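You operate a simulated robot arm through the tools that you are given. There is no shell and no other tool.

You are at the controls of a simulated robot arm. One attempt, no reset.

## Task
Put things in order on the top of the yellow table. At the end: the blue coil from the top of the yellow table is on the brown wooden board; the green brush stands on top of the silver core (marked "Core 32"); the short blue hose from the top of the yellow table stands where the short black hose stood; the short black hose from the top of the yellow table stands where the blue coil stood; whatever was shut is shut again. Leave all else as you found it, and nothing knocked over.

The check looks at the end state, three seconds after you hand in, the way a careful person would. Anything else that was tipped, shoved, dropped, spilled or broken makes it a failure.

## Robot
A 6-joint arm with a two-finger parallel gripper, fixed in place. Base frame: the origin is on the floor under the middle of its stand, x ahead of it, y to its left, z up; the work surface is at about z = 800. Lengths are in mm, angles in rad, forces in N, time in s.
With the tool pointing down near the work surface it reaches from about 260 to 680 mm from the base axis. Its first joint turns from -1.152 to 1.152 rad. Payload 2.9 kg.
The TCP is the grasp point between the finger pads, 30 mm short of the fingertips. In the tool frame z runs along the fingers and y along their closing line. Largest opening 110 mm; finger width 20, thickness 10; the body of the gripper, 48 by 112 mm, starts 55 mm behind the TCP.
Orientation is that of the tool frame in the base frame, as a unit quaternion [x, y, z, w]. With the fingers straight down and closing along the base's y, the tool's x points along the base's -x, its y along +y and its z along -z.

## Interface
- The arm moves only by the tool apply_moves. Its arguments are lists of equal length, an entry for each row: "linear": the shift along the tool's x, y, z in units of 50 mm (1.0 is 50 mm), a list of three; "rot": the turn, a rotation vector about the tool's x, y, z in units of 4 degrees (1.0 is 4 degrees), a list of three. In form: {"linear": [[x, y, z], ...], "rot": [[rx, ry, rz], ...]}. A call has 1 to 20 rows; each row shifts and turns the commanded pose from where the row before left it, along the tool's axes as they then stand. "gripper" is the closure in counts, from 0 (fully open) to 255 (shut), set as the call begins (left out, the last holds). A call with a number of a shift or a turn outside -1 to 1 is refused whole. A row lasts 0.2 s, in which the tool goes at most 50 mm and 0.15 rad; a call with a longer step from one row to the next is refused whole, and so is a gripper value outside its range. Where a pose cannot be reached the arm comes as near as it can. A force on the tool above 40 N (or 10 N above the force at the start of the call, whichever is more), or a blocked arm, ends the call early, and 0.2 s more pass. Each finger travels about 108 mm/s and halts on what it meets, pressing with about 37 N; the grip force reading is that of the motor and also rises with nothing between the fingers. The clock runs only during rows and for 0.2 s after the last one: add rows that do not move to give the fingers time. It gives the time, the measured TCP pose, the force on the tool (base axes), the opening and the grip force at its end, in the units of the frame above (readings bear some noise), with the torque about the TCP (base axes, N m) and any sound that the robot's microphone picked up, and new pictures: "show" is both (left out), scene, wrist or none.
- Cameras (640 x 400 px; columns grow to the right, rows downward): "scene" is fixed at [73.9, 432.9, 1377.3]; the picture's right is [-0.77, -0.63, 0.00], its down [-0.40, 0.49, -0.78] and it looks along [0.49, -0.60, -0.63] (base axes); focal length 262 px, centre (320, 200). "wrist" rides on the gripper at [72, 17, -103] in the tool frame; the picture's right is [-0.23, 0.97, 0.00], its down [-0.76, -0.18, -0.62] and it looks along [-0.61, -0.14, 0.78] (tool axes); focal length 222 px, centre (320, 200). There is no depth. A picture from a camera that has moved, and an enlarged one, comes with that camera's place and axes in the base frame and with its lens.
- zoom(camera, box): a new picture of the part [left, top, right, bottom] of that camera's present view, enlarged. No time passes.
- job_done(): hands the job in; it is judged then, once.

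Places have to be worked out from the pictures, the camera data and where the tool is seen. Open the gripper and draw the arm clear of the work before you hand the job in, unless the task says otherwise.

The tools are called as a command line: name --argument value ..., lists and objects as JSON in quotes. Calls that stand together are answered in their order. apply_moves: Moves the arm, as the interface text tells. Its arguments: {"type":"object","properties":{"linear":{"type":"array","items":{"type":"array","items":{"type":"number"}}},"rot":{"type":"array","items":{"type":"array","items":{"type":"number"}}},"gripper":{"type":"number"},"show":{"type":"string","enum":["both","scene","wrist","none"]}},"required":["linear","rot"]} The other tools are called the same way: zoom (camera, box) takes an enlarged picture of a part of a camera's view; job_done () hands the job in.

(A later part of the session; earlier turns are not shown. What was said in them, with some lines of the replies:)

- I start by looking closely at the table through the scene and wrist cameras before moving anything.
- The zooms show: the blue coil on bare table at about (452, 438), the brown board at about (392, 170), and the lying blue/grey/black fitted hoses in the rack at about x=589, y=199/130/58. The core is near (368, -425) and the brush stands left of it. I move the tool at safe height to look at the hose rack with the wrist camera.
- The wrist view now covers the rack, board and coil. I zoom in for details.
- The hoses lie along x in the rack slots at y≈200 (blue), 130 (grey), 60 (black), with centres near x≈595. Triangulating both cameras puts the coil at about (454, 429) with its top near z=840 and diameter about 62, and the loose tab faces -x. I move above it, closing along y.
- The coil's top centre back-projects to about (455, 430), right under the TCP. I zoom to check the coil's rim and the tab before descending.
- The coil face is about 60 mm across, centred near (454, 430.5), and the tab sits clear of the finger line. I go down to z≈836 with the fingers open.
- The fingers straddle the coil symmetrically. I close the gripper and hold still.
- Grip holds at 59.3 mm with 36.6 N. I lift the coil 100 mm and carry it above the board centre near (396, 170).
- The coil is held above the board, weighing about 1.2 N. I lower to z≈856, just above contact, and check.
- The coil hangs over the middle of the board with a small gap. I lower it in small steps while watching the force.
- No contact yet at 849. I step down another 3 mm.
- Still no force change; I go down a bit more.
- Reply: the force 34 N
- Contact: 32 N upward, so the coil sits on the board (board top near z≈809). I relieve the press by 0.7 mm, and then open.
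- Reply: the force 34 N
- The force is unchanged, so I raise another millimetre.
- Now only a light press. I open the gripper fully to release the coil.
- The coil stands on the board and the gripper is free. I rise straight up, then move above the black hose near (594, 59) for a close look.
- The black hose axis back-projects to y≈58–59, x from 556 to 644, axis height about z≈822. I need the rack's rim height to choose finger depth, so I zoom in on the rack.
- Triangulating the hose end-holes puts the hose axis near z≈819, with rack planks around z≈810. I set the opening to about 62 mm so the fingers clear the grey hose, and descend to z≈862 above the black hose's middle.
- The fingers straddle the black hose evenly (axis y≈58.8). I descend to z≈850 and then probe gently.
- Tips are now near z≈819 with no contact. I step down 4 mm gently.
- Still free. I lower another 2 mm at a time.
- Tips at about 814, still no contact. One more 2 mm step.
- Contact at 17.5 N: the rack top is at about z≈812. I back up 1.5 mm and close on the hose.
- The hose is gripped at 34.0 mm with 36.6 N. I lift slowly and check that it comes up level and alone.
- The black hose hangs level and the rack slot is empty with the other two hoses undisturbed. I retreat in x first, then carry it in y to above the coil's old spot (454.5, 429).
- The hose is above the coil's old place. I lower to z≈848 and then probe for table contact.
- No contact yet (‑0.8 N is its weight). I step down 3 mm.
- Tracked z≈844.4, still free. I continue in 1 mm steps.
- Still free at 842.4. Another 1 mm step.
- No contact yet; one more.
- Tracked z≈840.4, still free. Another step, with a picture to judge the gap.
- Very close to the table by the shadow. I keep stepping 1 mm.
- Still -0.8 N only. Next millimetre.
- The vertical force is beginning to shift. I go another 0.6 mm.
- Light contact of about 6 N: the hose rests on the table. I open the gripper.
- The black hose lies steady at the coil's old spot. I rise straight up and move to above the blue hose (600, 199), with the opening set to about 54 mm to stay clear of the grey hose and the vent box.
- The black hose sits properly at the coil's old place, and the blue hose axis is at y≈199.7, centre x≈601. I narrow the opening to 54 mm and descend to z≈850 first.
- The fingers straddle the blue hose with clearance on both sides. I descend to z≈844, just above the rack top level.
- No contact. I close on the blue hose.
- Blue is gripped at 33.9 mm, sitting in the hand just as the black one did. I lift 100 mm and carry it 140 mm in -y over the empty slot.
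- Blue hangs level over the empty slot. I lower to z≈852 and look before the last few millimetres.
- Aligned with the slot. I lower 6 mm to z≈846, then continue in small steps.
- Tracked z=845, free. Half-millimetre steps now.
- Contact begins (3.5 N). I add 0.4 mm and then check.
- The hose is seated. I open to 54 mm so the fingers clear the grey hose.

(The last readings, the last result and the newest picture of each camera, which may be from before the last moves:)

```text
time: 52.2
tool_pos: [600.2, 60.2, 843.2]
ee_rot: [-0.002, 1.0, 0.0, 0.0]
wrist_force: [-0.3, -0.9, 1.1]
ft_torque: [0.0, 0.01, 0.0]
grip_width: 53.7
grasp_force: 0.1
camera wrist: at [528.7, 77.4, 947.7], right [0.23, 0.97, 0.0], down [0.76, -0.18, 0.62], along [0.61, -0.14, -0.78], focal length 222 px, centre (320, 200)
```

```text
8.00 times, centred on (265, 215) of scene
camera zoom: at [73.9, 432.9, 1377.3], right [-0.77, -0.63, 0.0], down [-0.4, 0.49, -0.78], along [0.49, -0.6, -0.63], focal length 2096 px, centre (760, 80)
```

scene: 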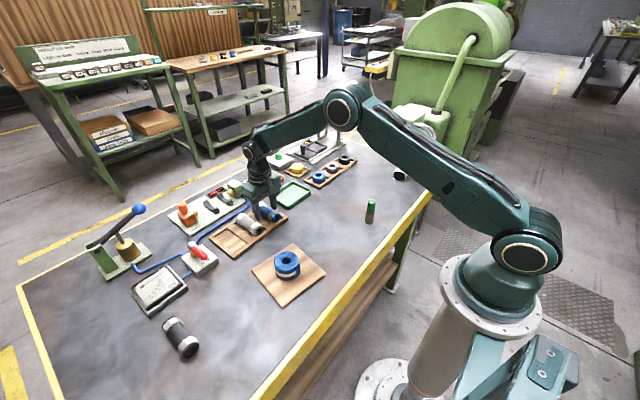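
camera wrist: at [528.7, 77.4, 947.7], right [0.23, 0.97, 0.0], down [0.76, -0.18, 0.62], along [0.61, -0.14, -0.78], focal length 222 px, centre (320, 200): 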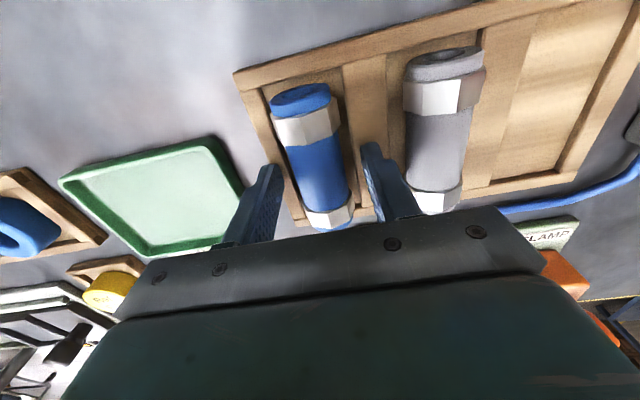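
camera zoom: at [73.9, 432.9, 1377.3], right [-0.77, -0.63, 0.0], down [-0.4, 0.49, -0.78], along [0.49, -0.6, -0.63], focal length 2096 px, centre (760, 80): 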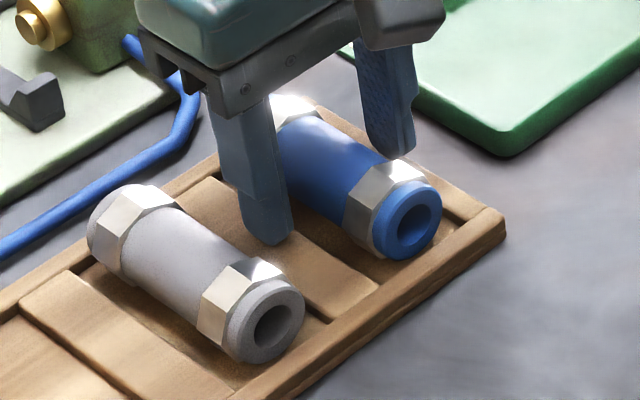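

Blue sits in the black hose's old slot exactly as the black one did. I rise straight up and then move above the brush near (332, -128).

apply_moves --linear '[[0, 0, -0.3], [0, 0, -0.7], [0, 0, -0.8], [0, 0, -0.6], [0.67, -0.467, 0], [0.67, -0.467, 0], [0.67, -0.467, 0], [0.67, -0.467, 0], [0.67, -0.467, 0], [0.67, -0.467, 0], [0.67, -0.467, 0], [0.67, -0.467, 0], [0, 0, 0]]' --rot '[[0, 0, 0], [0, 0, 0], [0, 0, 0], [0, 0, 0], [0, 0, 0], [0, 0, 0], [0, 0, 0], [0, 0, 0], [0, 0, 0], [0, 0, 0], [0, 0, 0], [0, 0, 0], [0, 0, 0]]' --gripper 130 --show "both"

zoom --camera "wrist" --box '[240, 20, 400, 180]'

zoom --camera "scene" --box '[330, 140, 430, 240]'

zoom --camera "scene" --box '[130, 180, 330, 370]'

```text
time: 55.0
tool_pos: [332.7, -128.6, 961.9]
ee_rot: [0.0, 1.0, 0.0, 0.0]
wrist_force: [-0.7, 0.8, -0.2]
ft_torque: [0.02, -0.01, 0.0]
grip_width: 54.1
grasp_force: 0.1
camera wrist: at [260.2, -111.0, 1065.6], right [0.23, 0.97, 0.0], down [0.76, -0.18, 0.62], along [0.61, -0.14, -0.78], focal length 222 px, centre (320, 200)
```

scene: 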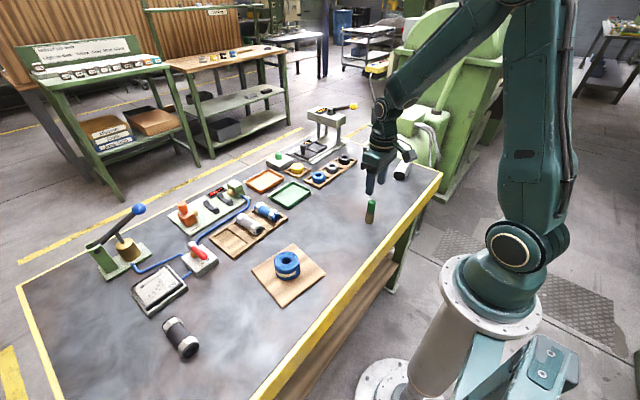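
wrist: 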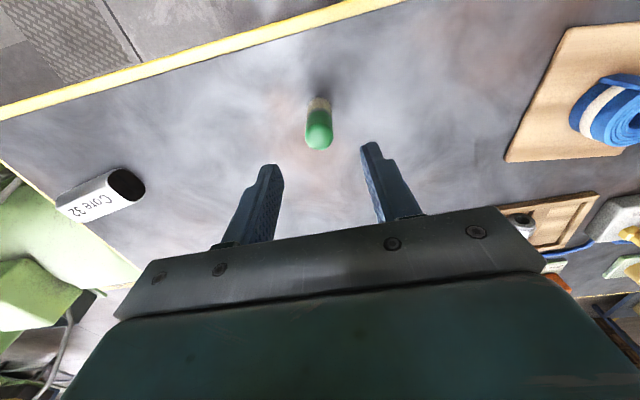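

```text
2.50 times, centred on (320, 100) of wrist
camera zoom: at [260.2, -111.0, 1065.6], right [0.23, 0.97, 0.0], down [0.76, -0.18, 0.62], along [0.61, -0.14, -0.78], focal length 555 px, centre (320, 450)
```

zoom: 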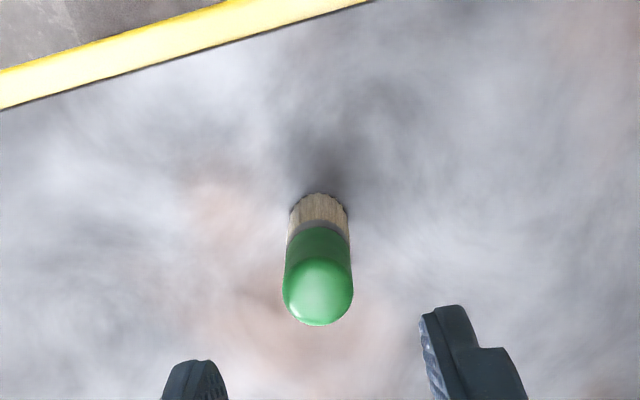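

```text
4.00 times, centred on (380, 190) of scene
camera zoom: at [73.9, 432.9, 1377.3], right [-0.77, -0.63, 0.0], down [-0.4, 0.49, -0.78], along [0.49, -0.6, -0.63], focal length 1048 px, centre (80, 240)
```

zoom: 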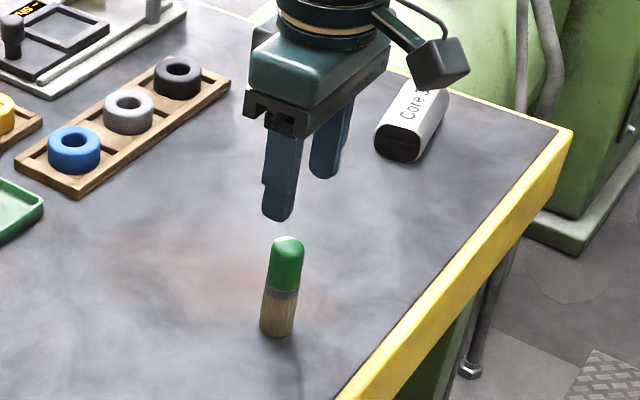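

```text
2.11 times, centred on (230, 275) of scene
camera zoom: at [73.9, 432.9, 1377.3], right [-0.77, -0.63, 0.0], down [-0.4, 0.49, -0.78], along [0.49, -0.6, -0.63], focal length 552 px, centre (510, 42)
```

zoom: 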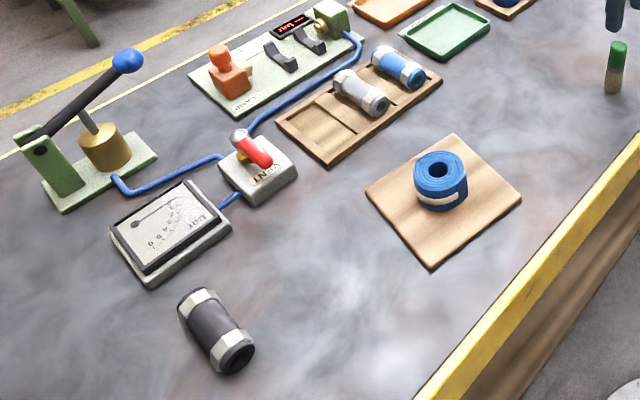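

All placed items look right. The brush triangulates to about (333, -127), 26 mm wide, top near z=890. I open to 70 mm and lower part-way to check alignment.

apply_moves --linear '[[0, 0, 0], [0, 0, 0.5], [0, 0, 0.5], [0, 0, 0.2], [0, 0, 0]]' --rot '[[0, 0, 0], [0, 0, 0], [0, 0, 0], [0, 0, 0], [0, 0, 0]]' --gripper 93 --show "both"

zoom --camera "wrist" --box '[220, 60, 420, 230]'

zoom --camera "scene" --box '[340, 160, 420, 230]'

```text
time: 56.2
tool_pos: [333.3, -128.9, 902.4]
ee_rot: [0.0, 1.0, 0.0, 0.0]
wrist_force: [0.1, 0.3, -0.4]
ft_torque: [-0.02, 0.02, -0.01]
grip_width: 69.9
grasp_force: 0.1
camera wrist: at [260.5, -110.8, 1007.2], right [0.23, 0.97, 0.0], down [0.76, -0.18, 0.62], along [0.61, -0.14, -0.78], focal length 222 px, centre (320, 200)
```

scene: 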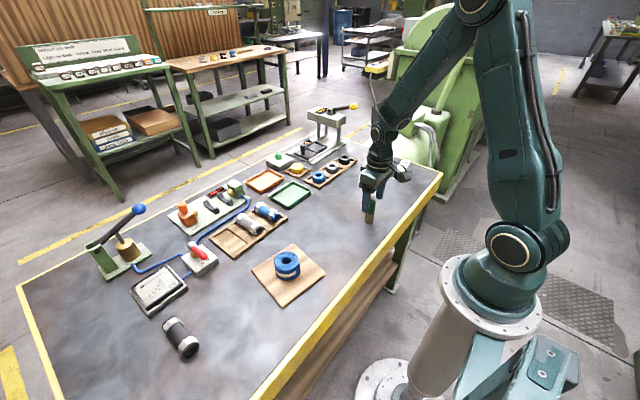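
wrist: 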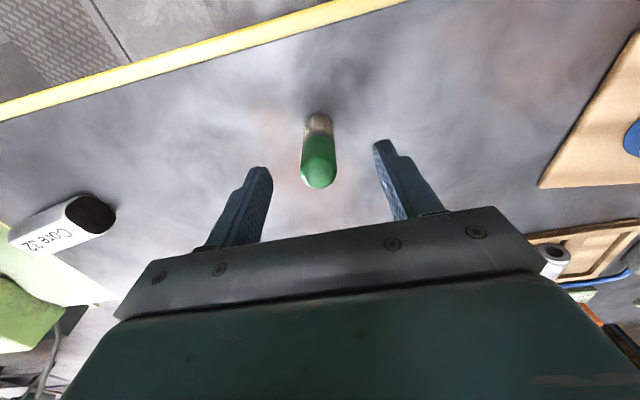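

```text
2.35 times, centred on (320, 145) of wrist
camera zoom: at [260.5, -110.8, 1007.2], right [0.23, 0.97, 0.0], down [0.76, -0.18, 0.62], along [0.61, -0.14, -0.78], focal length 523 px, centre (320, 329)
```

zoom: 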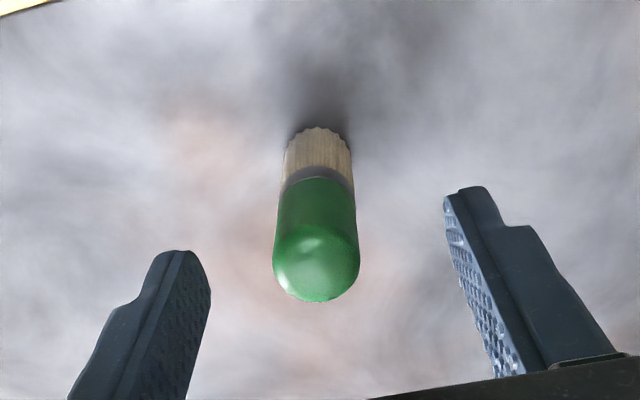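

```text
5.71 times, centred on (380, 195) of scene
camera zoom: at [73.9, 432.9, 1377.3], right [-0.77, -0.63, 0.0], down [-0.4, 0.49, -0.78], along [0.49, -0.6, -0.63], focal length 1497 px, centre (-23, 229)
```

zoom: 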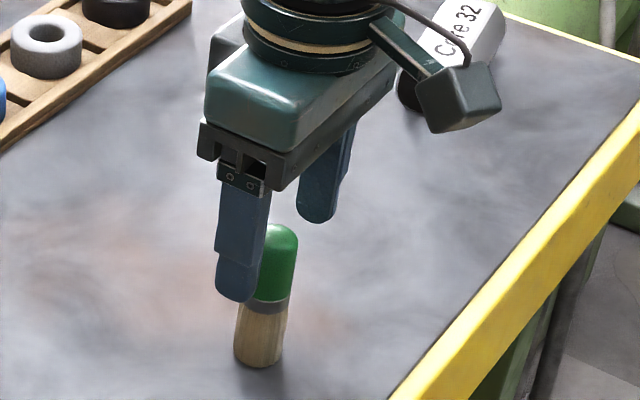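

The brush is between the fingers, perhaps 3 mm farther in x. I nudge that way and go down to z≈868 to hold the green handle.

apply_moves --linear '[[-0.06, -0.016, 0], [0, 0, 0.3], [0, 0, 0.3], [0, 0, 0.11], [0, 0, 0]]' --rot '[[0, 0, 0], [0, 0, 0], [0, 0, 0], [0, 0, 0], [0, 0, 0]]' --gripper 93 --show "both"

zoom --camera "wrist" --box '[220, 60, 420, 230]'

zoom --camera "scene" --box '[340, 160, 420, 230]'

```text
time: 57.4
tool_pos: [335.5, -130.3, 868.7]
ee_rot: [0.0, 1.0, 0.0, 0.0]
wrist_force: [0.5, -0.3, -0.6]
ft_torque: [-0.01, 0.01, 0.01]
grip_width: 69.9
grasp_force: 0.0
camera wrist: at [264.1, -111.6, 973.0], right [0.23, 0.97, 0.0], down [0.76, -0.18, 0.62], along [0.61, -0.14, -0.78], focal length 222 px, centre (320, 200)
```

scene: 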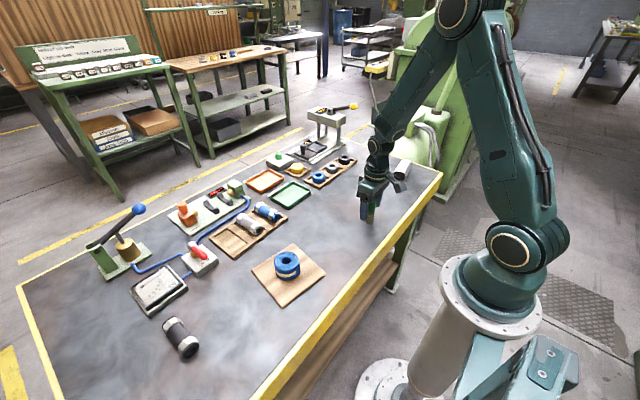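
wrist: 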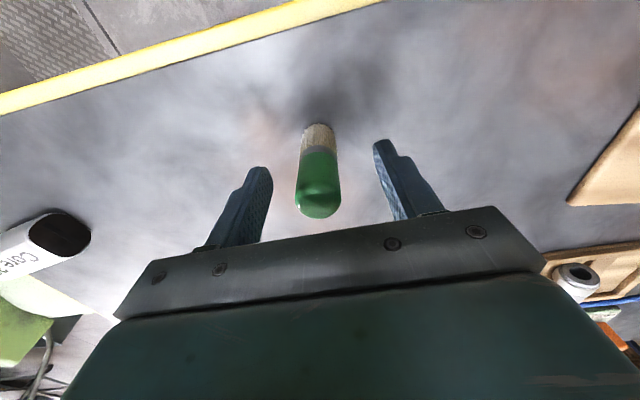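

```text
2.35 times, centred on (320, 145) of wrist
camera zoom: at [264.1, -111.6, 973.0], right [0.23, 0.97, 0.0], down [0.76, -0.18, 0.62], along [0.61, -0.14, -0.78], focal length 523 px, centre (320, 329)
```

zoom: 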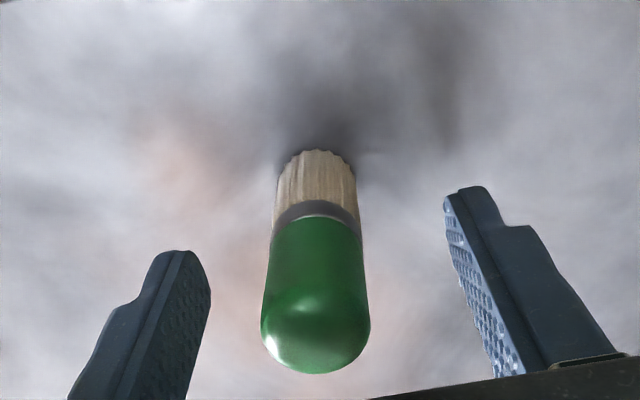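

```text
5.71 times, centred on (380, 195) of scene
camera zoom: at [73.9, 432.9, 1377.3], right [-0.77, -0.63, 0.0], down [-0.4, 0.49, -0.78], along [0.49, -0.6, -0.63], focal length 1497 px, centre (-23, 229)
```

zoom: 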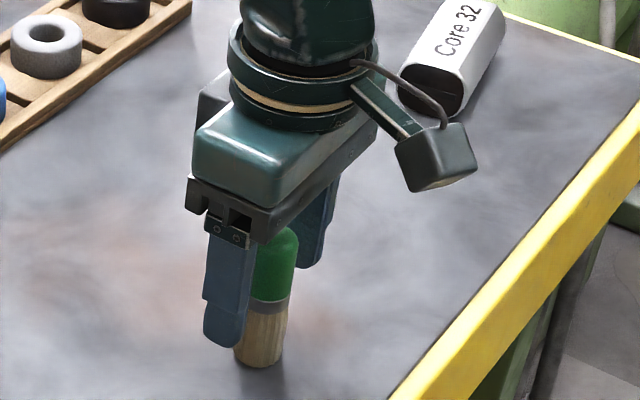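

The handle is centred between the pads. I close the gripper.

apply_moves --linear '[[0, 0, 0], [0, 0, 0], [0, 0, 0], [0, 0, 0]]' --rot '[[0, 0, 0], [0, 0, 0], [0, 0, 0], [0, 0, 0]]' --gripper 230 --show "both"

zoom --camera "wrist" --box '[220, 60, 420, 230]'

zoom --camera "scene" --box '[370, 140, 430, 190]'

```text
time: 58.4
tool_pos: [335.2, -129.4, 867.5]
ee_rot: [-0.001, 1.0, 0.0, 0.0]
wrist_force: [-0.4, -0.1, 0.4]
ft_torque: [0.02, -0.01, -0.01]
grip_width: 24.5
grasp_force: 37.1
camera wrist: at [264.2, -111.6, 973.1], right [0.23, 0.97, 0.0], down [0.76, -0.18, 0.62], along [0.61, -0.14, -0.78], focal length 222 px, centre (320, 200)
```

scene: 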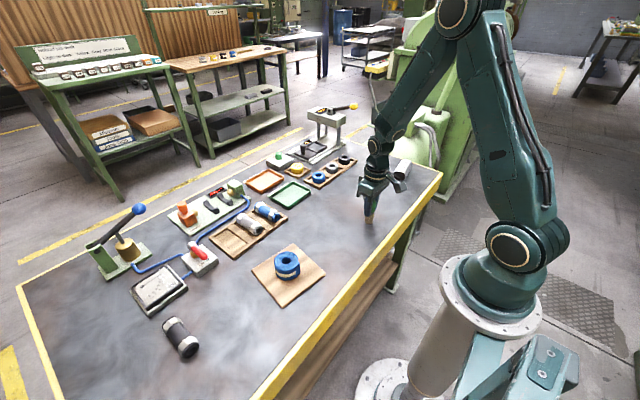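
wrist: 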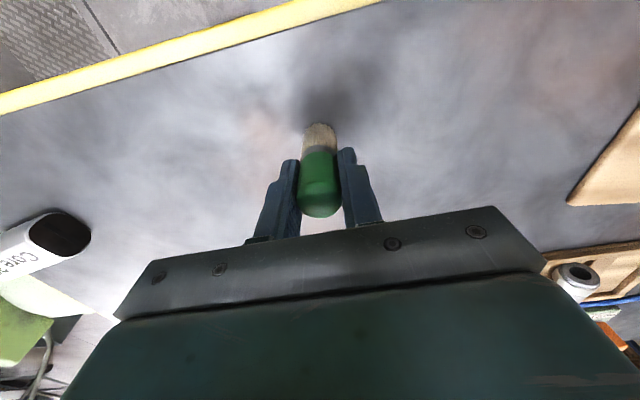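

```text
2.35 times, centred on (320, 145) of wrist
camera zoom: at [264.2, -111.6, 973.1], right [0.23, 0.97, 0.0], down [0.76, -0.18, 0.62], along [0.61, -0.14, -0.78], focal length 523 px, centre (320, 329)
```

zoom: 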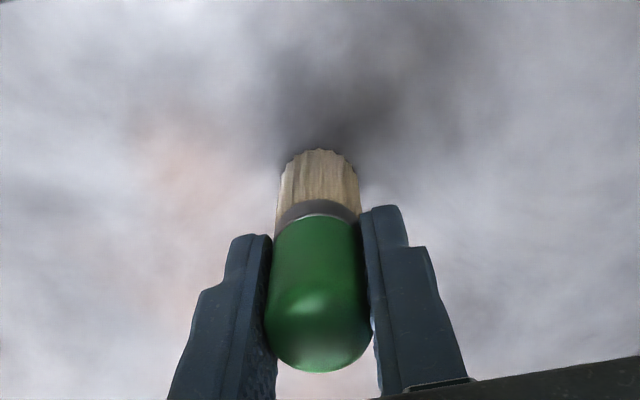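

```text
8.00 times, centred on (400, 165) of scene
camera zoom: at [73.9, 432.9, 1377.3], right [-0.77, -0.63, 0.0], down [-0.4, 0.49, -0.78], along [0.49, -0.6, -0.63], focal length 2096 px, centre (-320, 480)
```

zoom: 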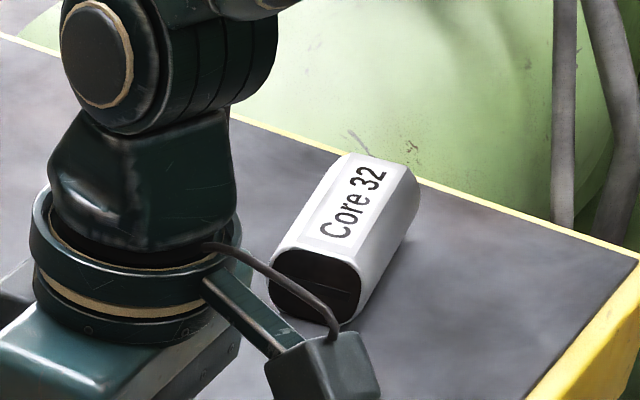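

The brush is held at 24.5 mm. I lift it 100 mm and move part-way toward the core to get a clear wrist view of the core's top face.

apply_moves --linear '[[0, 0, -0.15], [0, 0, -0.4], [0, 0, -0.6], [0, 0, -0.6], [0, 0, -0.25], [0.05, -0.6, 0], [0.08, -0.8, 0], [0.08, -0.8, 0], [0.06, -0.7, 0], [0.03, -0.526, 0], [0, 0, 0]]' --rot '[[0, 0, 0], [0, 0, 0], [0, 0, 0], [0, 0, 0], [0, 0, 0], [0, 0, 0], [0, 0, 0], [0, 0, 0], [0, 0, 0], [0, 0, 0], [0, 0, 0]]' --gripper 230 --show "both"

zoom --camera "wrist" --box '[170, 120, 300, 220]'

zoom --camera "scene" --box '[360, 130, 440, 195]'

zoom --camera "wrist" --box '[220, 60, 420, 230]'

```text
time: 60.8
tool_pos: [320.5, -300.7, 968.3]
ee_rot: [0.0, 1.0, 0.0, 0.0]
wrist_force: [-0.1, 1.0, -0.3]
ft_torque: [0.01, 0.01, -0.01]
grip_width: 24.4
grasp_force: 36.7
camera wrist: at [248.6, -282.8, 1072.7], right [0.23, 0.97, 0.0], down [0.76, -0.18, 0.62], along [0.61, -0.14, -0.78], focal length 222 px, centre (320, 200)
```

scene: 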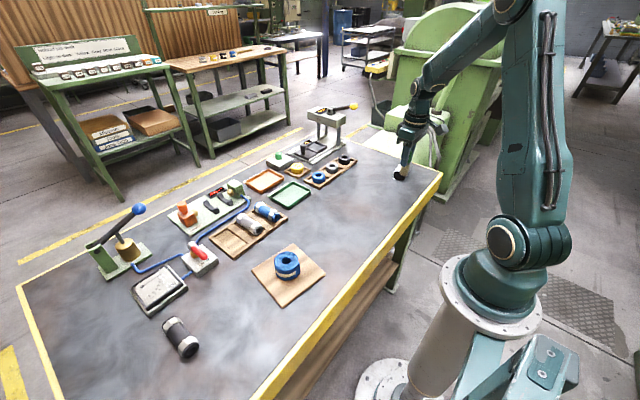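
wrist: 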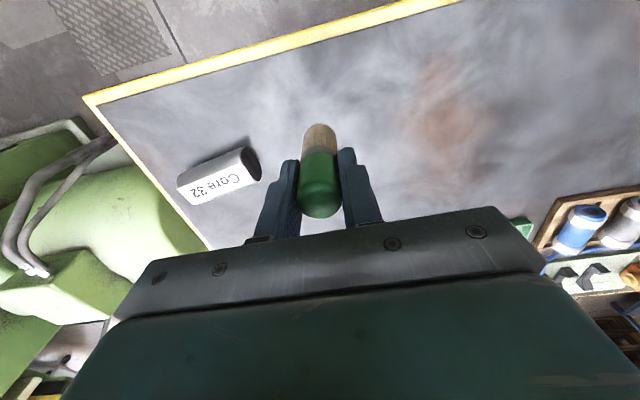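

```text
4.00 times, centred on (235, 170) of wrist
camera zoom: at [248.6, -282.8, 1072.7], right [0.23, 0.97, 0.0], down [0.76, -0.18, 0.62], along [0.61, -0.14, -0.78], focal length 888 px, centre (660, 320)
```

zoom: 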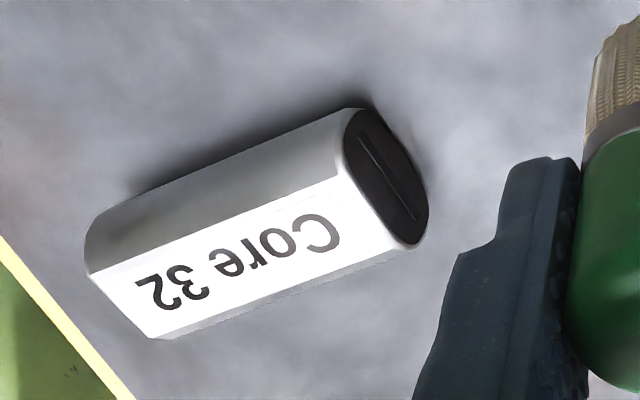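

```text
6.15 times, centred on (400, 162) of scene
camera zoom: at [73.9, 432.9, 1377.3], right [-0.77, -0.63, 0.0], down [-0.4, 0.49, -0.78], along [0.49, -0.6, -0.63], focal length 1612 px, centre (-172, 431)
```

zoom: 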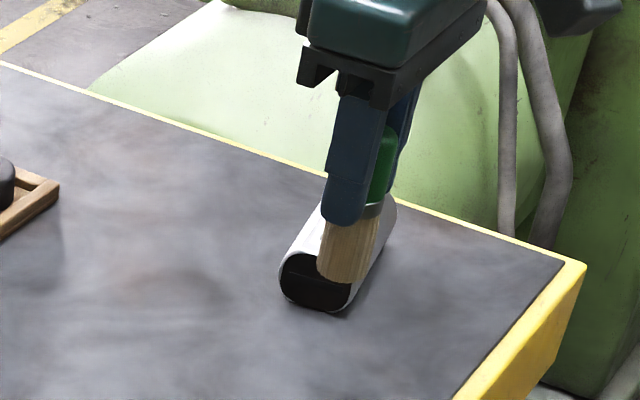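

```text
2.35 times, centred on (320, 145) of wrist
camera zoom: at [248.6, -282.8, 1072.7], right [0.23, 0.97, 0.0], down [0.76, -0.18, 0.62], along [0.61, -0.14, -0.78], focal length 523 px, centre (320, 329)
```

zoom: 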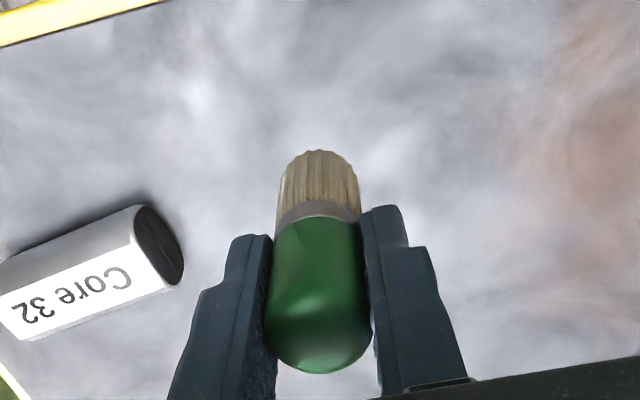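

The core's top flat (label) spans about 98 × 28 mm, centred near (377, -451) with its top at z≈836 by triangulation. I carry the brush above that centre at this height.

apply_moves --linear '[[-0.2, -0.5, 0], [-0.275, -0.7575, 0], [-0.275, -0.7575, 0], [-0.2, -0.6, 0], [-0.15, -0.415, 0], [0, 0, 0], [0, 0, 0]]' --rot '[[0, 0, 0], [0, 0, 0], [0, 0, 0], [0, 0, 0], [0, 0, 0], [0, 0, 0], [0, 0, 0]]' --gripper 230 --show "both"

zoom --camera "wrist" --box '[220, 60, 420, 230]'

zoom --camera "scene" --box '[360, 130, 440, 195]'

```text
time: 62.4
tool_pos: [376.3, -451.2, 968.0]
ee_rot: [0.0, 1.0, -0.001, 0.0]
wrist_force: [-1.4, 0.8, -0.9]
ft_torque: [-0.01, 0.01, -0.01]
grip_width: 24.6
grasp_force: 37.1
camera wrist: at [304.2, -433.3, 1072.2], right [0.23, 0.97, 0.0], down [0.76, -0.18, 0.62], along [0.61, -0.14, -0.78], focal length 222 px, centre (320, 200)
```

scene: 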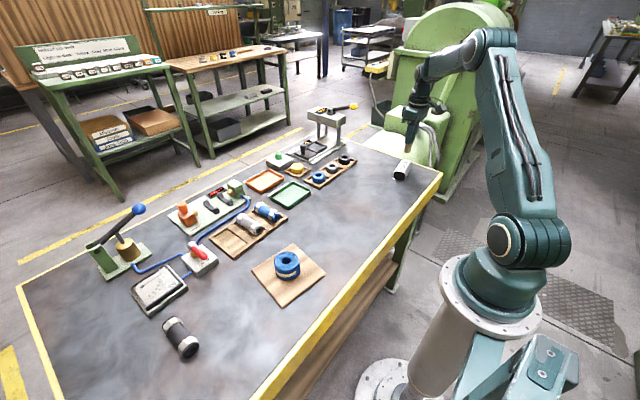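
wrist: 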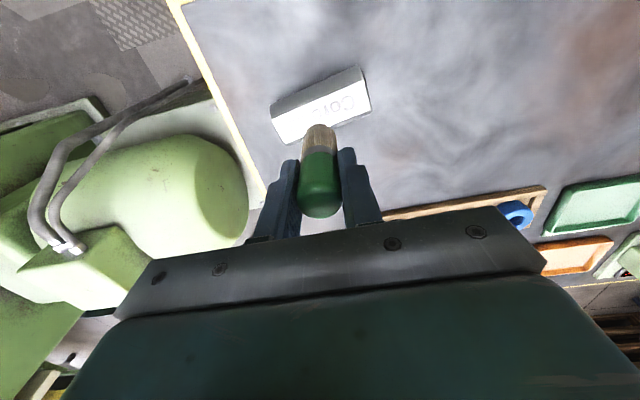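

```text
2.35 times, centred on (320, 145) of wrist
camera zoom: at [304.2, -433.3, 1072.2], right [0.23, 0.97, 0.0], down [0.76, -0.18, 0.62], along [0.61, -0.14, -0.78], focal length 523 px, centre (320, 329)
```

zoom: 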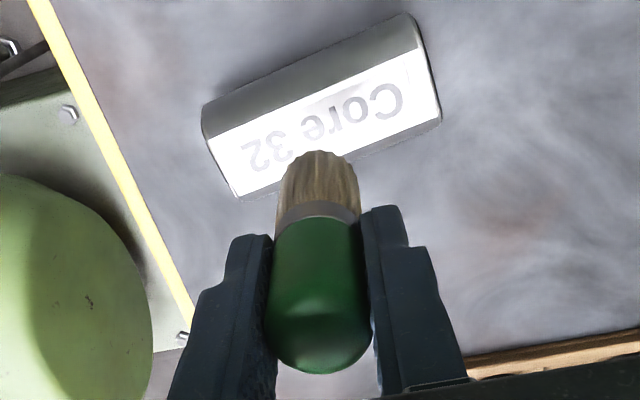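

```text
6.15 times, centred on (400, 162) of scene
camera zoom: at [73.9, 432.9, 1377.3], right [-0.77, -0.63, 0.0], down [-0.4, 0.49, -0.78], along [0.49, -0.6, -0.63], focal length 1612 px, centre (-172, 431)
```

zoom: 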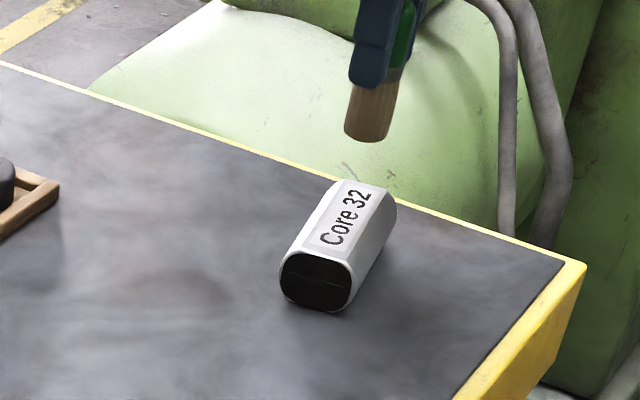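

The core's top centre back-projects to (377, -451) at z≈837, directly under the brush. I lower to z≈913, about 7 mm above expected contact.

apply_moves --linear '[[0, 0, 0.3], [0, 0, 0.4], [0, 0, 0.3], [0, 0, 0.1], [0, 0, 0]]' --rot '[[0, 0, 0], [0, 0, 0], [0, 0, 0], [0, 0, 0], [0, 0, 0]]' --gripper 230 --show "both"

zoom --camera "wrist" --box '[220, 60, 420, 230]'

zoom --camera "scene" --box '[370, 135, 430, 190]'

```text
time: 63.6
tool_pos: [376.4, -452.6, 913.6]
ee_rot: [0.0, 1.0, 0.0, 0.0]
wrist_force: [-0.3, 0.8, -1.3]
ft_torque: [0.02, 0.02, -0.02]
grip_width: 24.3
grasp_force: 36.9
camera wrist: at [304.7, -434.3, 1017.4], right [0.23, 0.97, 0.0], down [0.76, -0.18, 0.62], along [0.61, -0.14, -0.78], focal length 222 px, centre (320, 200)
```

scene: 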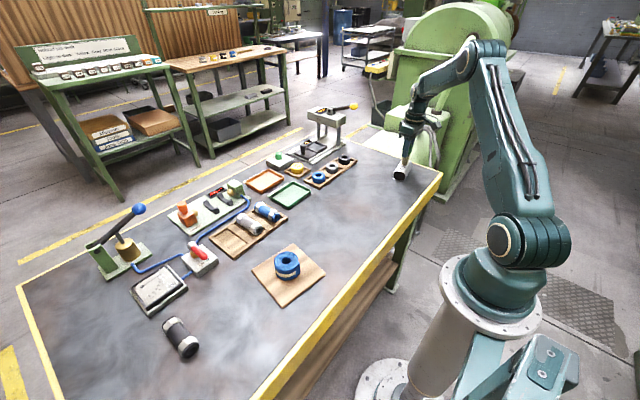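
wrist: 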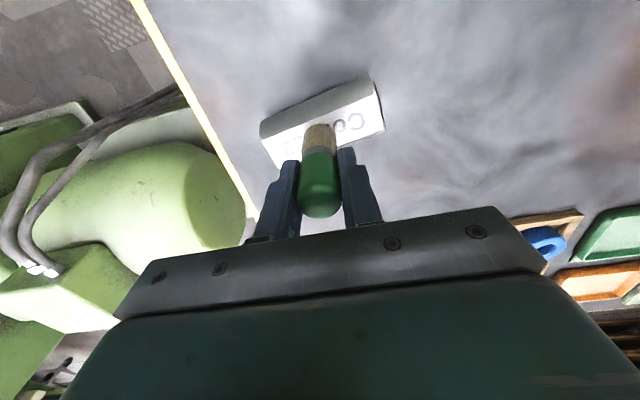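

```text
2.35 times, centred on (320, 145) of wrist
camera zoom: at [304.7, -434.3, 1017.4], right [0.23, 0.97, 0.0], down [0.76, -0.18, 0.62], along [0.61, -0.14, -0.78], focal length 523 px, centre (320, 329)
```

zoom: 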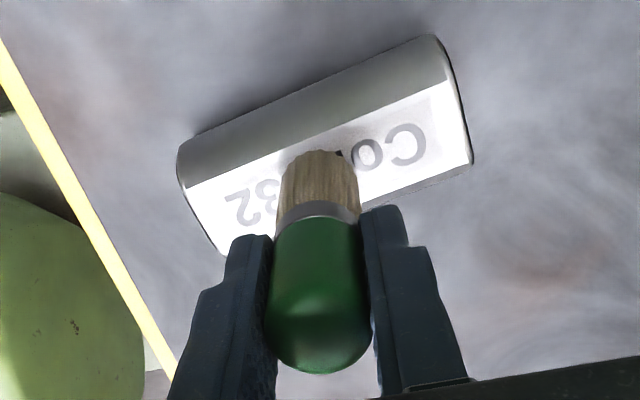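

```text
7.27 times, centred on (400, 162) of scene
camera zoom: at [73.9, 432.9, 1377.3], right [-0.77, -0.63, 0.0], down [-0.4, 0.49, -0.78], along [0.49, -0.6, -0.63], focal length 1905 px, centre (-262, 473)
```

zoom: 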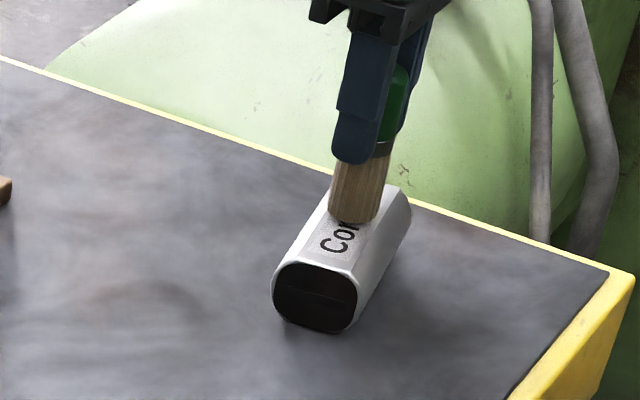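

The brush foot lies inside the label strip in both views. I step down 4 mm, then in single millimetres.

apply_moves --linear '[[0, 0, 0.04], [0, 0, 0.04], [0, 0, 0]]' --rot '[[0, 0, 0], [0, 0, 0], [0, 0, 0]]' --gripper 230 --show "none"

apply_moves --linear '[[0, 0, 0.02], [0, 0, 0]]' --rot '[[0, 0, 0], [0, 0, 0]]' --gripper 230 --show "none"

```text
time: 64.4
tool_pos: [376.2, -451.8, 909.4]
ee_rot: [0.001, 1.0, 0.001, 0.0]
wrist_force: [0.2, 0.4, 0.0]
ft_torque: [0.01, 0.03, 0.0]
grip_width: 24.3
grasp_force: 36.8
```

```text
time: 65.0
tool_pos: [376.0, -450.7, 908.5]
ee_rot: [0.0, 1.0, 0.0, 0.001]
wrist_force: [-0.5, -0.3, 1.5]
ft_torque: [0.0, -0.03, 0.05]
grip_width: 24.6
grasp_force: 36.3
```

A slight change (1.5 N) at 908.4. I step down half a millimetre.

apply_moves --linear '[[0, 0, 0.01], [0, 0, 0]]' --rot '[[0, 0, 0], [0, 0, 0]]' --gripper 230 --show "none"

```text
time: 65.6
tool_pos: [376.3, -451.6, 908.5]
ee_rot: [0.0, 1.0, -0.001, 0.001]
wrist_force: [0.6, 1.9, 7.7]
ft_torque: [0.16, -0.03, 0.03]
grip_width: 24.4
grasp_force: 37.5
```

Contact: 7.7 N, so the core's top is at about z=840. I look before releasing.

zoom --camera "wrist" --box '[220, 60, 420, 230]'

zoom --camera "scene" --box '[370, 135, 430, 190]'

```text
2.35 times, centred on (320, 145) of wrist
camera zoom: at [304.0, -433.9, 1012.9], right [0.23, 0.97, 0.0], down [0.76, -0.18, 0.62], along [0.61, -0.14, -0.78], focal length 523 px, centre (320, 329)
```

zoom: 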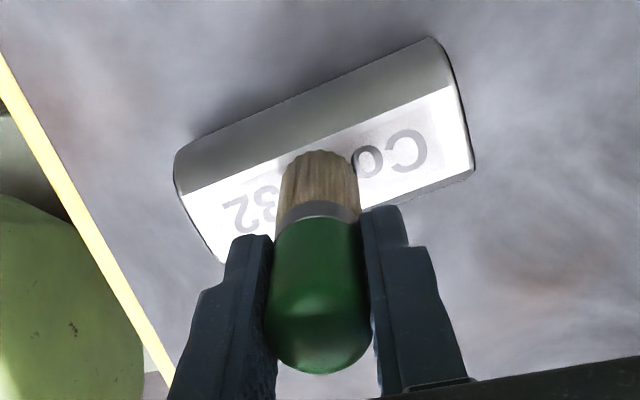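

```text
7.27 times, centred on (400, 162) of scene
camera zoom: at [73.8, 433.1, 1377.3], right [-0.77, -0.63, 0.0], down [-0.4, 0.49, -0.78], along [0.49, -0.6, -0.63], focal length 1905 px, centre (-262, 473)
```

zoom: 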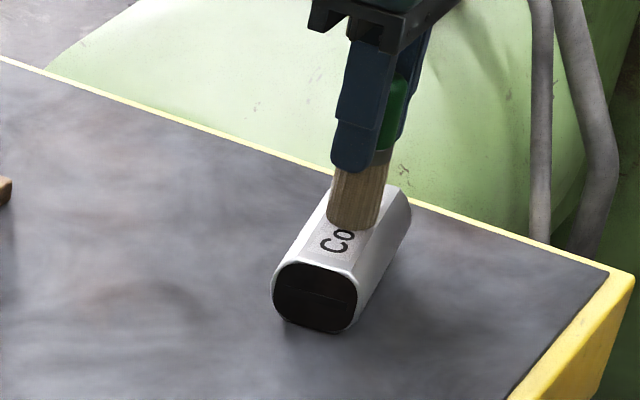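

The foot is on the flat, but by my numbers about 2 mm toward the +x edge. I raise 3 mm, shift 2 mm in -x, and set down again.

apply_moves --linear '[[0, 0, -0.06], [0.042, 0, 0], [0, 0, 0], [0, 0, 0.03], [0, 0, 0.02], [0, 0, 0]]' --rot '[[0, 0, 0], [0, 0, 0], [0, 0, 0], [0, 0, 0], [0, 0, 0], [0, 0, 0]]' --gripper 230 --show "none"

zoom --camera "wrist" --box '[220, 60, 420, 230]'

zoom --camera "scene" --box '[370, 135, 430, 190]'

```text
time: 67.0
tool_pos: [374.2, -451.7, 907.1]
ee_rot: [0.001, 1.0, -0.001, 0.0]
wrist_force: [0.0, -2.0, 3.7]
ft_torque: [-0.04, -0.02, 0.04]
grip_width: 24.2
grasp_force: 37.1
```

```text
2.35 times, centred on (320, 145) of wrist
camera zoom: at [301.8, -433.9, 1013.0], right [0.23, 0.97, 0.0], down [0.76, -0.18, 0.62], along [0.61, -0.14, -0.78], focal length 523 px, centre (320, 329)
```

zoom: 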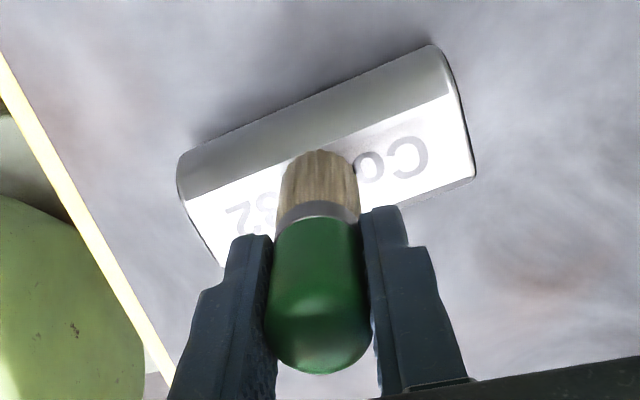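

```text
7.27 times, centred on (400, 162) of scene
camera zoom: at [73.9, 433.0, 1377.3], right [-0.77, -0.63, 0.0], down [-0.4, 0.49, -0.78], along [0.49, -0.6, -0.63], focal length 1905 px, centre (-262, 473)
```

zoom: 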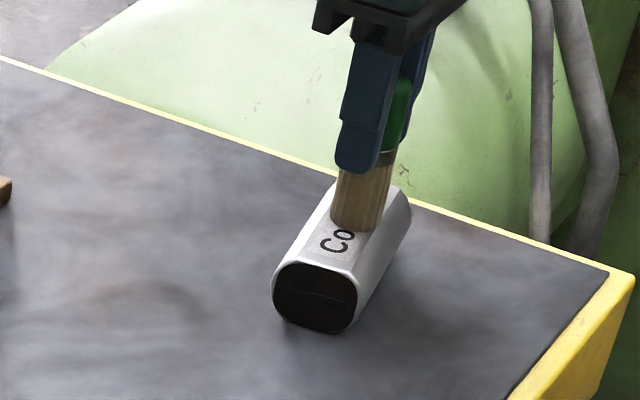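

Light contact of about 4 N, and the foot is centred on the strip. I open the gripper moderately to release the brush.

apply_moves --linear '[[0, 0, 0.004], [0, 0, 0], [0, 0, 0]]' --rot '[[0, 0, 0], [0, 0, 0], [0, 0, 0]]' --gripper 120 --show "both"

zoom --camera "wrist" --box '[220, 60, 420, 230]'

zoom --camera "scene" --box '[370, 135, 430, 190]'

```text
time: 67.8
tool_pos: [374.5, -452.3, 908.7]
ee_rot: [-0.001, 1.0, 0.0, 0.001]
wrist_force: [1.2, -0.6, -0.6]
ft_torque: [0.02, -0.03, 0.0]
grip_width: 58.2
grasp_force: 0.1
camera wrist: at [302.0, -433.9, 1012.4], right [0.23, 0.97, 0.0], down [0.76, -0.18, 0.62], along [0.61, -0.14, -0.78], focal length 222 px, centre (320, 200)
```

scene: 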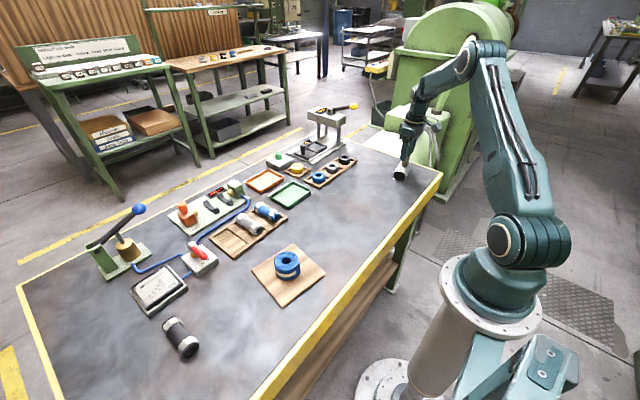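
wrist: 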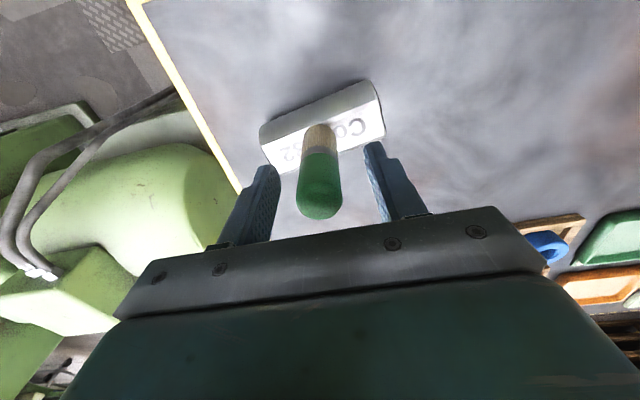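

```text
2.35 times, centred on (320, 145) of wrist
camera zoom: at [302.0, -433.9, 1012.4], right [0.23, 0.97, 0.0], down [0.76, -0.18, 0.62], along [0.61, -0.14, -0.78], focal length 523 px, centre (320, 329)
```

zoom: 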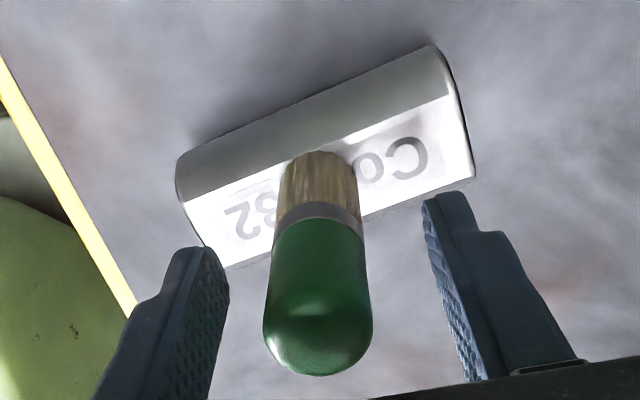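

```text
7.27 times, centred on (400, 162) of scene
camera zoom: at [73.9, 432.9, 1377.3], right [-0.77, -0.63, 0.0], down [-0.4, 0.49, -0.78], along [0.49, -0.6, -0.63], focal length 1905 px, centre (-262, 473)
```

zoom: 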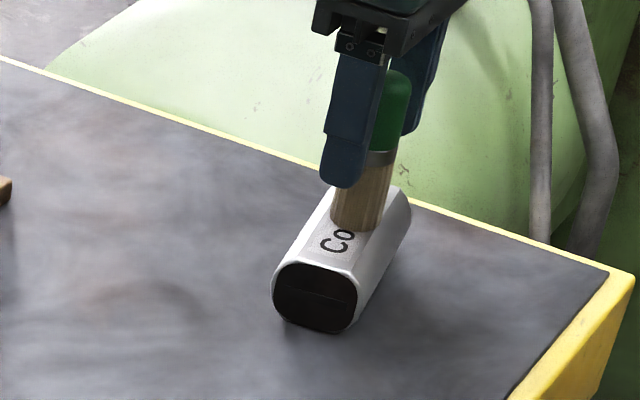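

The brush stands free on the core. I rise straight up 130 mm, pause, and check.

apply_moves --linear '[[0, 0, -0.2], [0, 0, -0.5], [0, 0, -0.7], [0, 0, -0.7], [0, 0, -0.5], [0, 0, 0], [0, 0, 0]]' --rot '[[0, 0, 0], [0, 0, 0], [0, 0, 0], [0, 0, 0], [0, 0, 0], [0, 0, 0], [0, 0, 0]]' --gripper 120 --show "both"

zoom --camera "scene" --box '[360, 120, 440, 190]'

zoom --camera "wrist" --box '[220, 60, 420, 200]'

```text
time: 69.4
tool_pos: [376.0, -452.1, 1039.2]
ee_rot: [0.001, 1.0, -0.001, 0.001]
wrist_force: [0.6, -0.9, -0.2]
ft_torque: [-0.02, 0.02, 0.03]
grip_width: 58.1
grasp_force: 0.1
camera wrist: at [303.7, -433.8, 1143.1], right [0.23, 0.97, 0.0], down [0.76, -0.18, 0.62], along [0.61, -0.14, -0.78], focal length 222 px, centre (320, 200)
```

scene: 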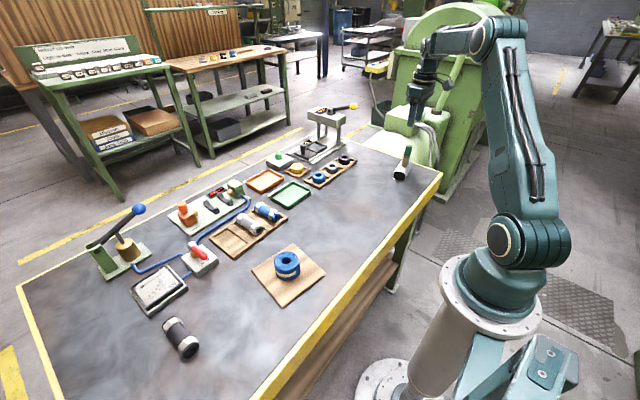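
wrist: 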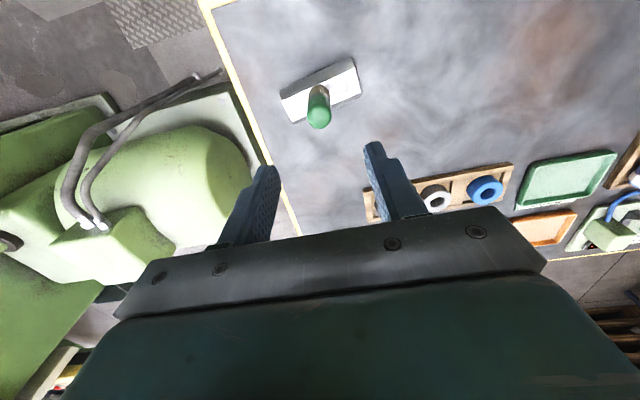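

```text
5.71 times, centred on (400, 155) of scene
camera zoom: at [73.9, 432.9, 1377.3], right [-0.77, -0.63, 0.0], down [-0.4, 0.49, -0.78], along [0.49, -0.6, -0.63], focal length 1497 px, centre (-137, 457)
```

zoom: 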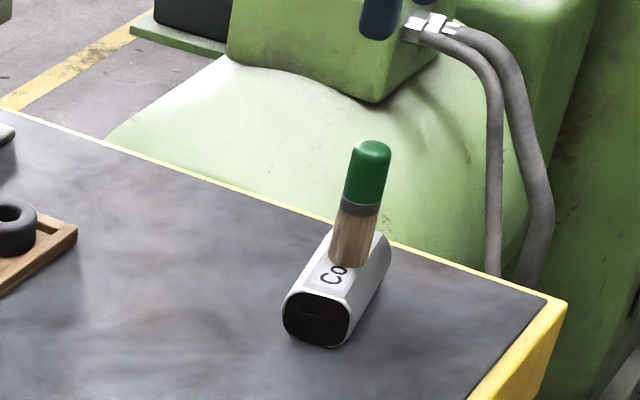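

```text
2.86 times, centred on (320, 130) of wrist
camera zoom: at [303.7, -433.8, 1143.1], right [0.23, 0.97, 0.0], down [0.76, -0.18, 0.62], along [0.61, -0.14, -0.78], focal length 635 px, centre (320, 400)
```

zoom: 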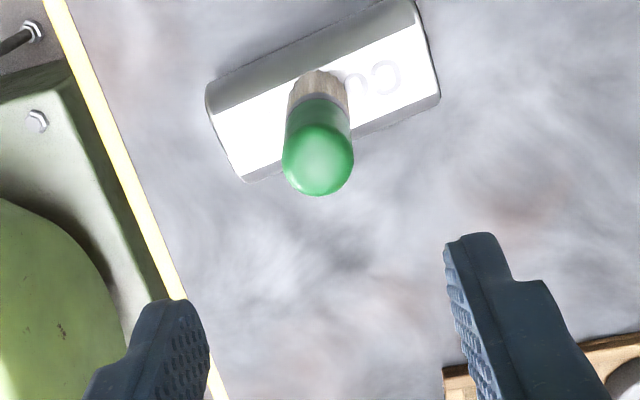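

The brush stands upright on the core. I draw the arm back toward the starting pose, open the gripper fully, and take a last look over the table.

apply_moves --linear '[[-0.197, 0.7857, 0], [-0.197, 0.7857, 0], [-0.197, 0.7857, 0], [-0.197, 0.7857, 0], [-0.197, 0.7857, 0], [-0.197, 0.7857, 0], [-0.197, 0.7857, 0], [-0.197, 0.7857, 0], [-0.197, 0.7857, 0], [0, 0, 0]]' --rot '[[0, 0, 0], [0, 0, 0], [0, 0, 0], [0, 0, 0], [0, 0, 0], [0, 0, 0], [0, 0, 0], [0, 0, 0], [0, 0, 0], [0, 0, 0]]' --gripper 0 --show "both"

zoom --camera "scene" --box '[80, 180, 300, 370]'

zoom --camera "scene" --box '[240, 130, 440, 255]'

zoom --camera "scene" --box '[0, 0, 320, 200]'

```text
time: 71.6
tool_pos: [463.0, -97.2, 1035.6]
ee_rot: [0.0, 1.0, 0.0, -0.001]
wrist_force: [1.3, -0.1, 0.5]
ft_torque: [0.0, -0.01, 0.01]
grip_width: 109.9
grasp_force: 0.1
camera wrist: at [390.6, -79.9, 1140.2], right [0.23, 0.97, 0.0], down [0.76, -0.18, 0.62], along [0.61, -0.14, -0.78], focal length 222 px, centre (320, 200)
```

scene: 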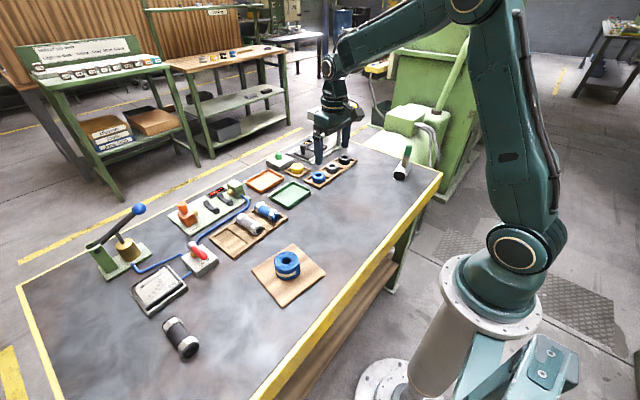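
wrist: 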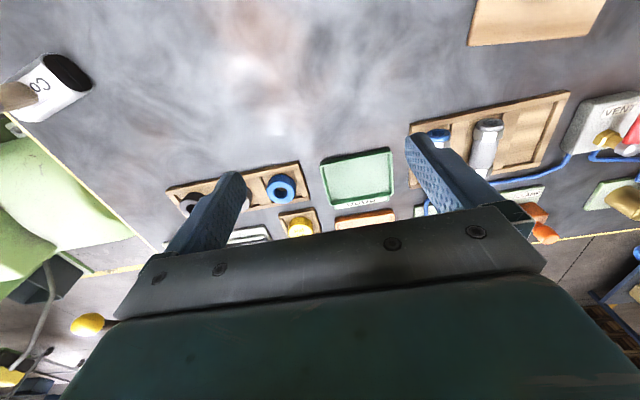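

```text
2.11 times, centred on (190, 275) of scene
camera zoom: at [73.9, 433.0, 1377.3], right [-0.77, -0.63, 0.0], down [-0.4, 0.49, -0.78], along [0.49, -0.6, -0.63], focal length 552 px, centre (594, 42)
```

zoom: 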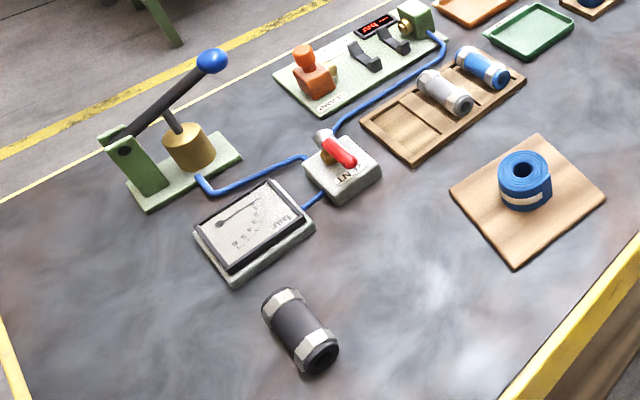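

```text
3.20 times, centred on (340, 192) of scene
camera zoom: at [73.9, 433.0, 1377.3], right [-0.77, -0.63, 0.0], down [-0.4, 0.49, -0.78], along [0.49, -0.6, -0.63], focal length 838 px, centre (256, 224)
```

zoom: 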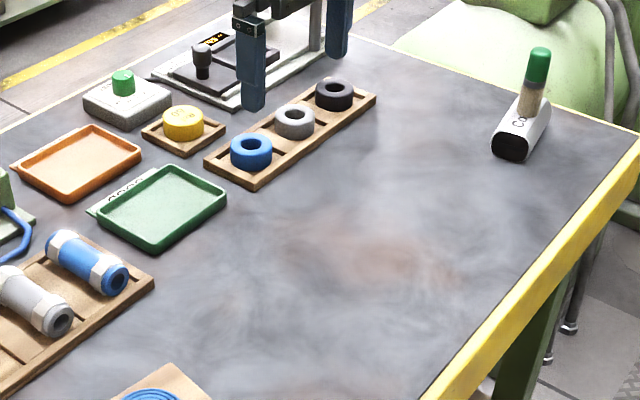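

```text
2.00 times, centred on (160, 100) of scene
camera zoom: at [73.9, 433.0, 1377.3], right [-0.77, -0.63, 0.0], down [-0.4, 0.49, -0.78], along [0.49, -0.6, -0.63], focal length 524 px, centre (640, 400)
```

zoom: 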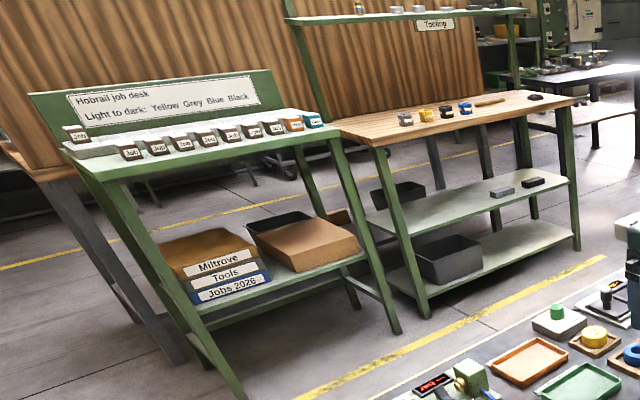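

The final look shows everything in place:
- The coil is on the board.
- The blue hose is in the black hose's old slot, and the black hose is where the coil was.
- The brush stands upright on the core.
- The vent lever, gauge, pump, trays and rings look as they did at the start.

The gripper is open and the arm is clear, so I hand in.

job_done

```text
The job is handed in.
```

I finished the rearrangement and handed the job in; I haven't seen the check's verdict. In the last pictures before handing in:

- **Blue coil:** it sits on the middle of the brown wooden board.
- **Black hose:** it lies where the coil was, within a few millimetres, pointing the same way it did in the rack.
- **Blue hose:** it lies in the rack slot the black hose came from. I took "stands where" to mean place, so both hoses lie flat as they did at the start.
- **Green brush:** it stands upright on the core's flat top. The flat is only a few millimetres wider than the brush.

I opened nothing, so there was nothing to shut again. The grey hose, rings, trays, vent lever, gauge and pump looked as they did at the start, and nothing was knocked over. The gripper is open and the arm is back near its starting pose, clear of the work.
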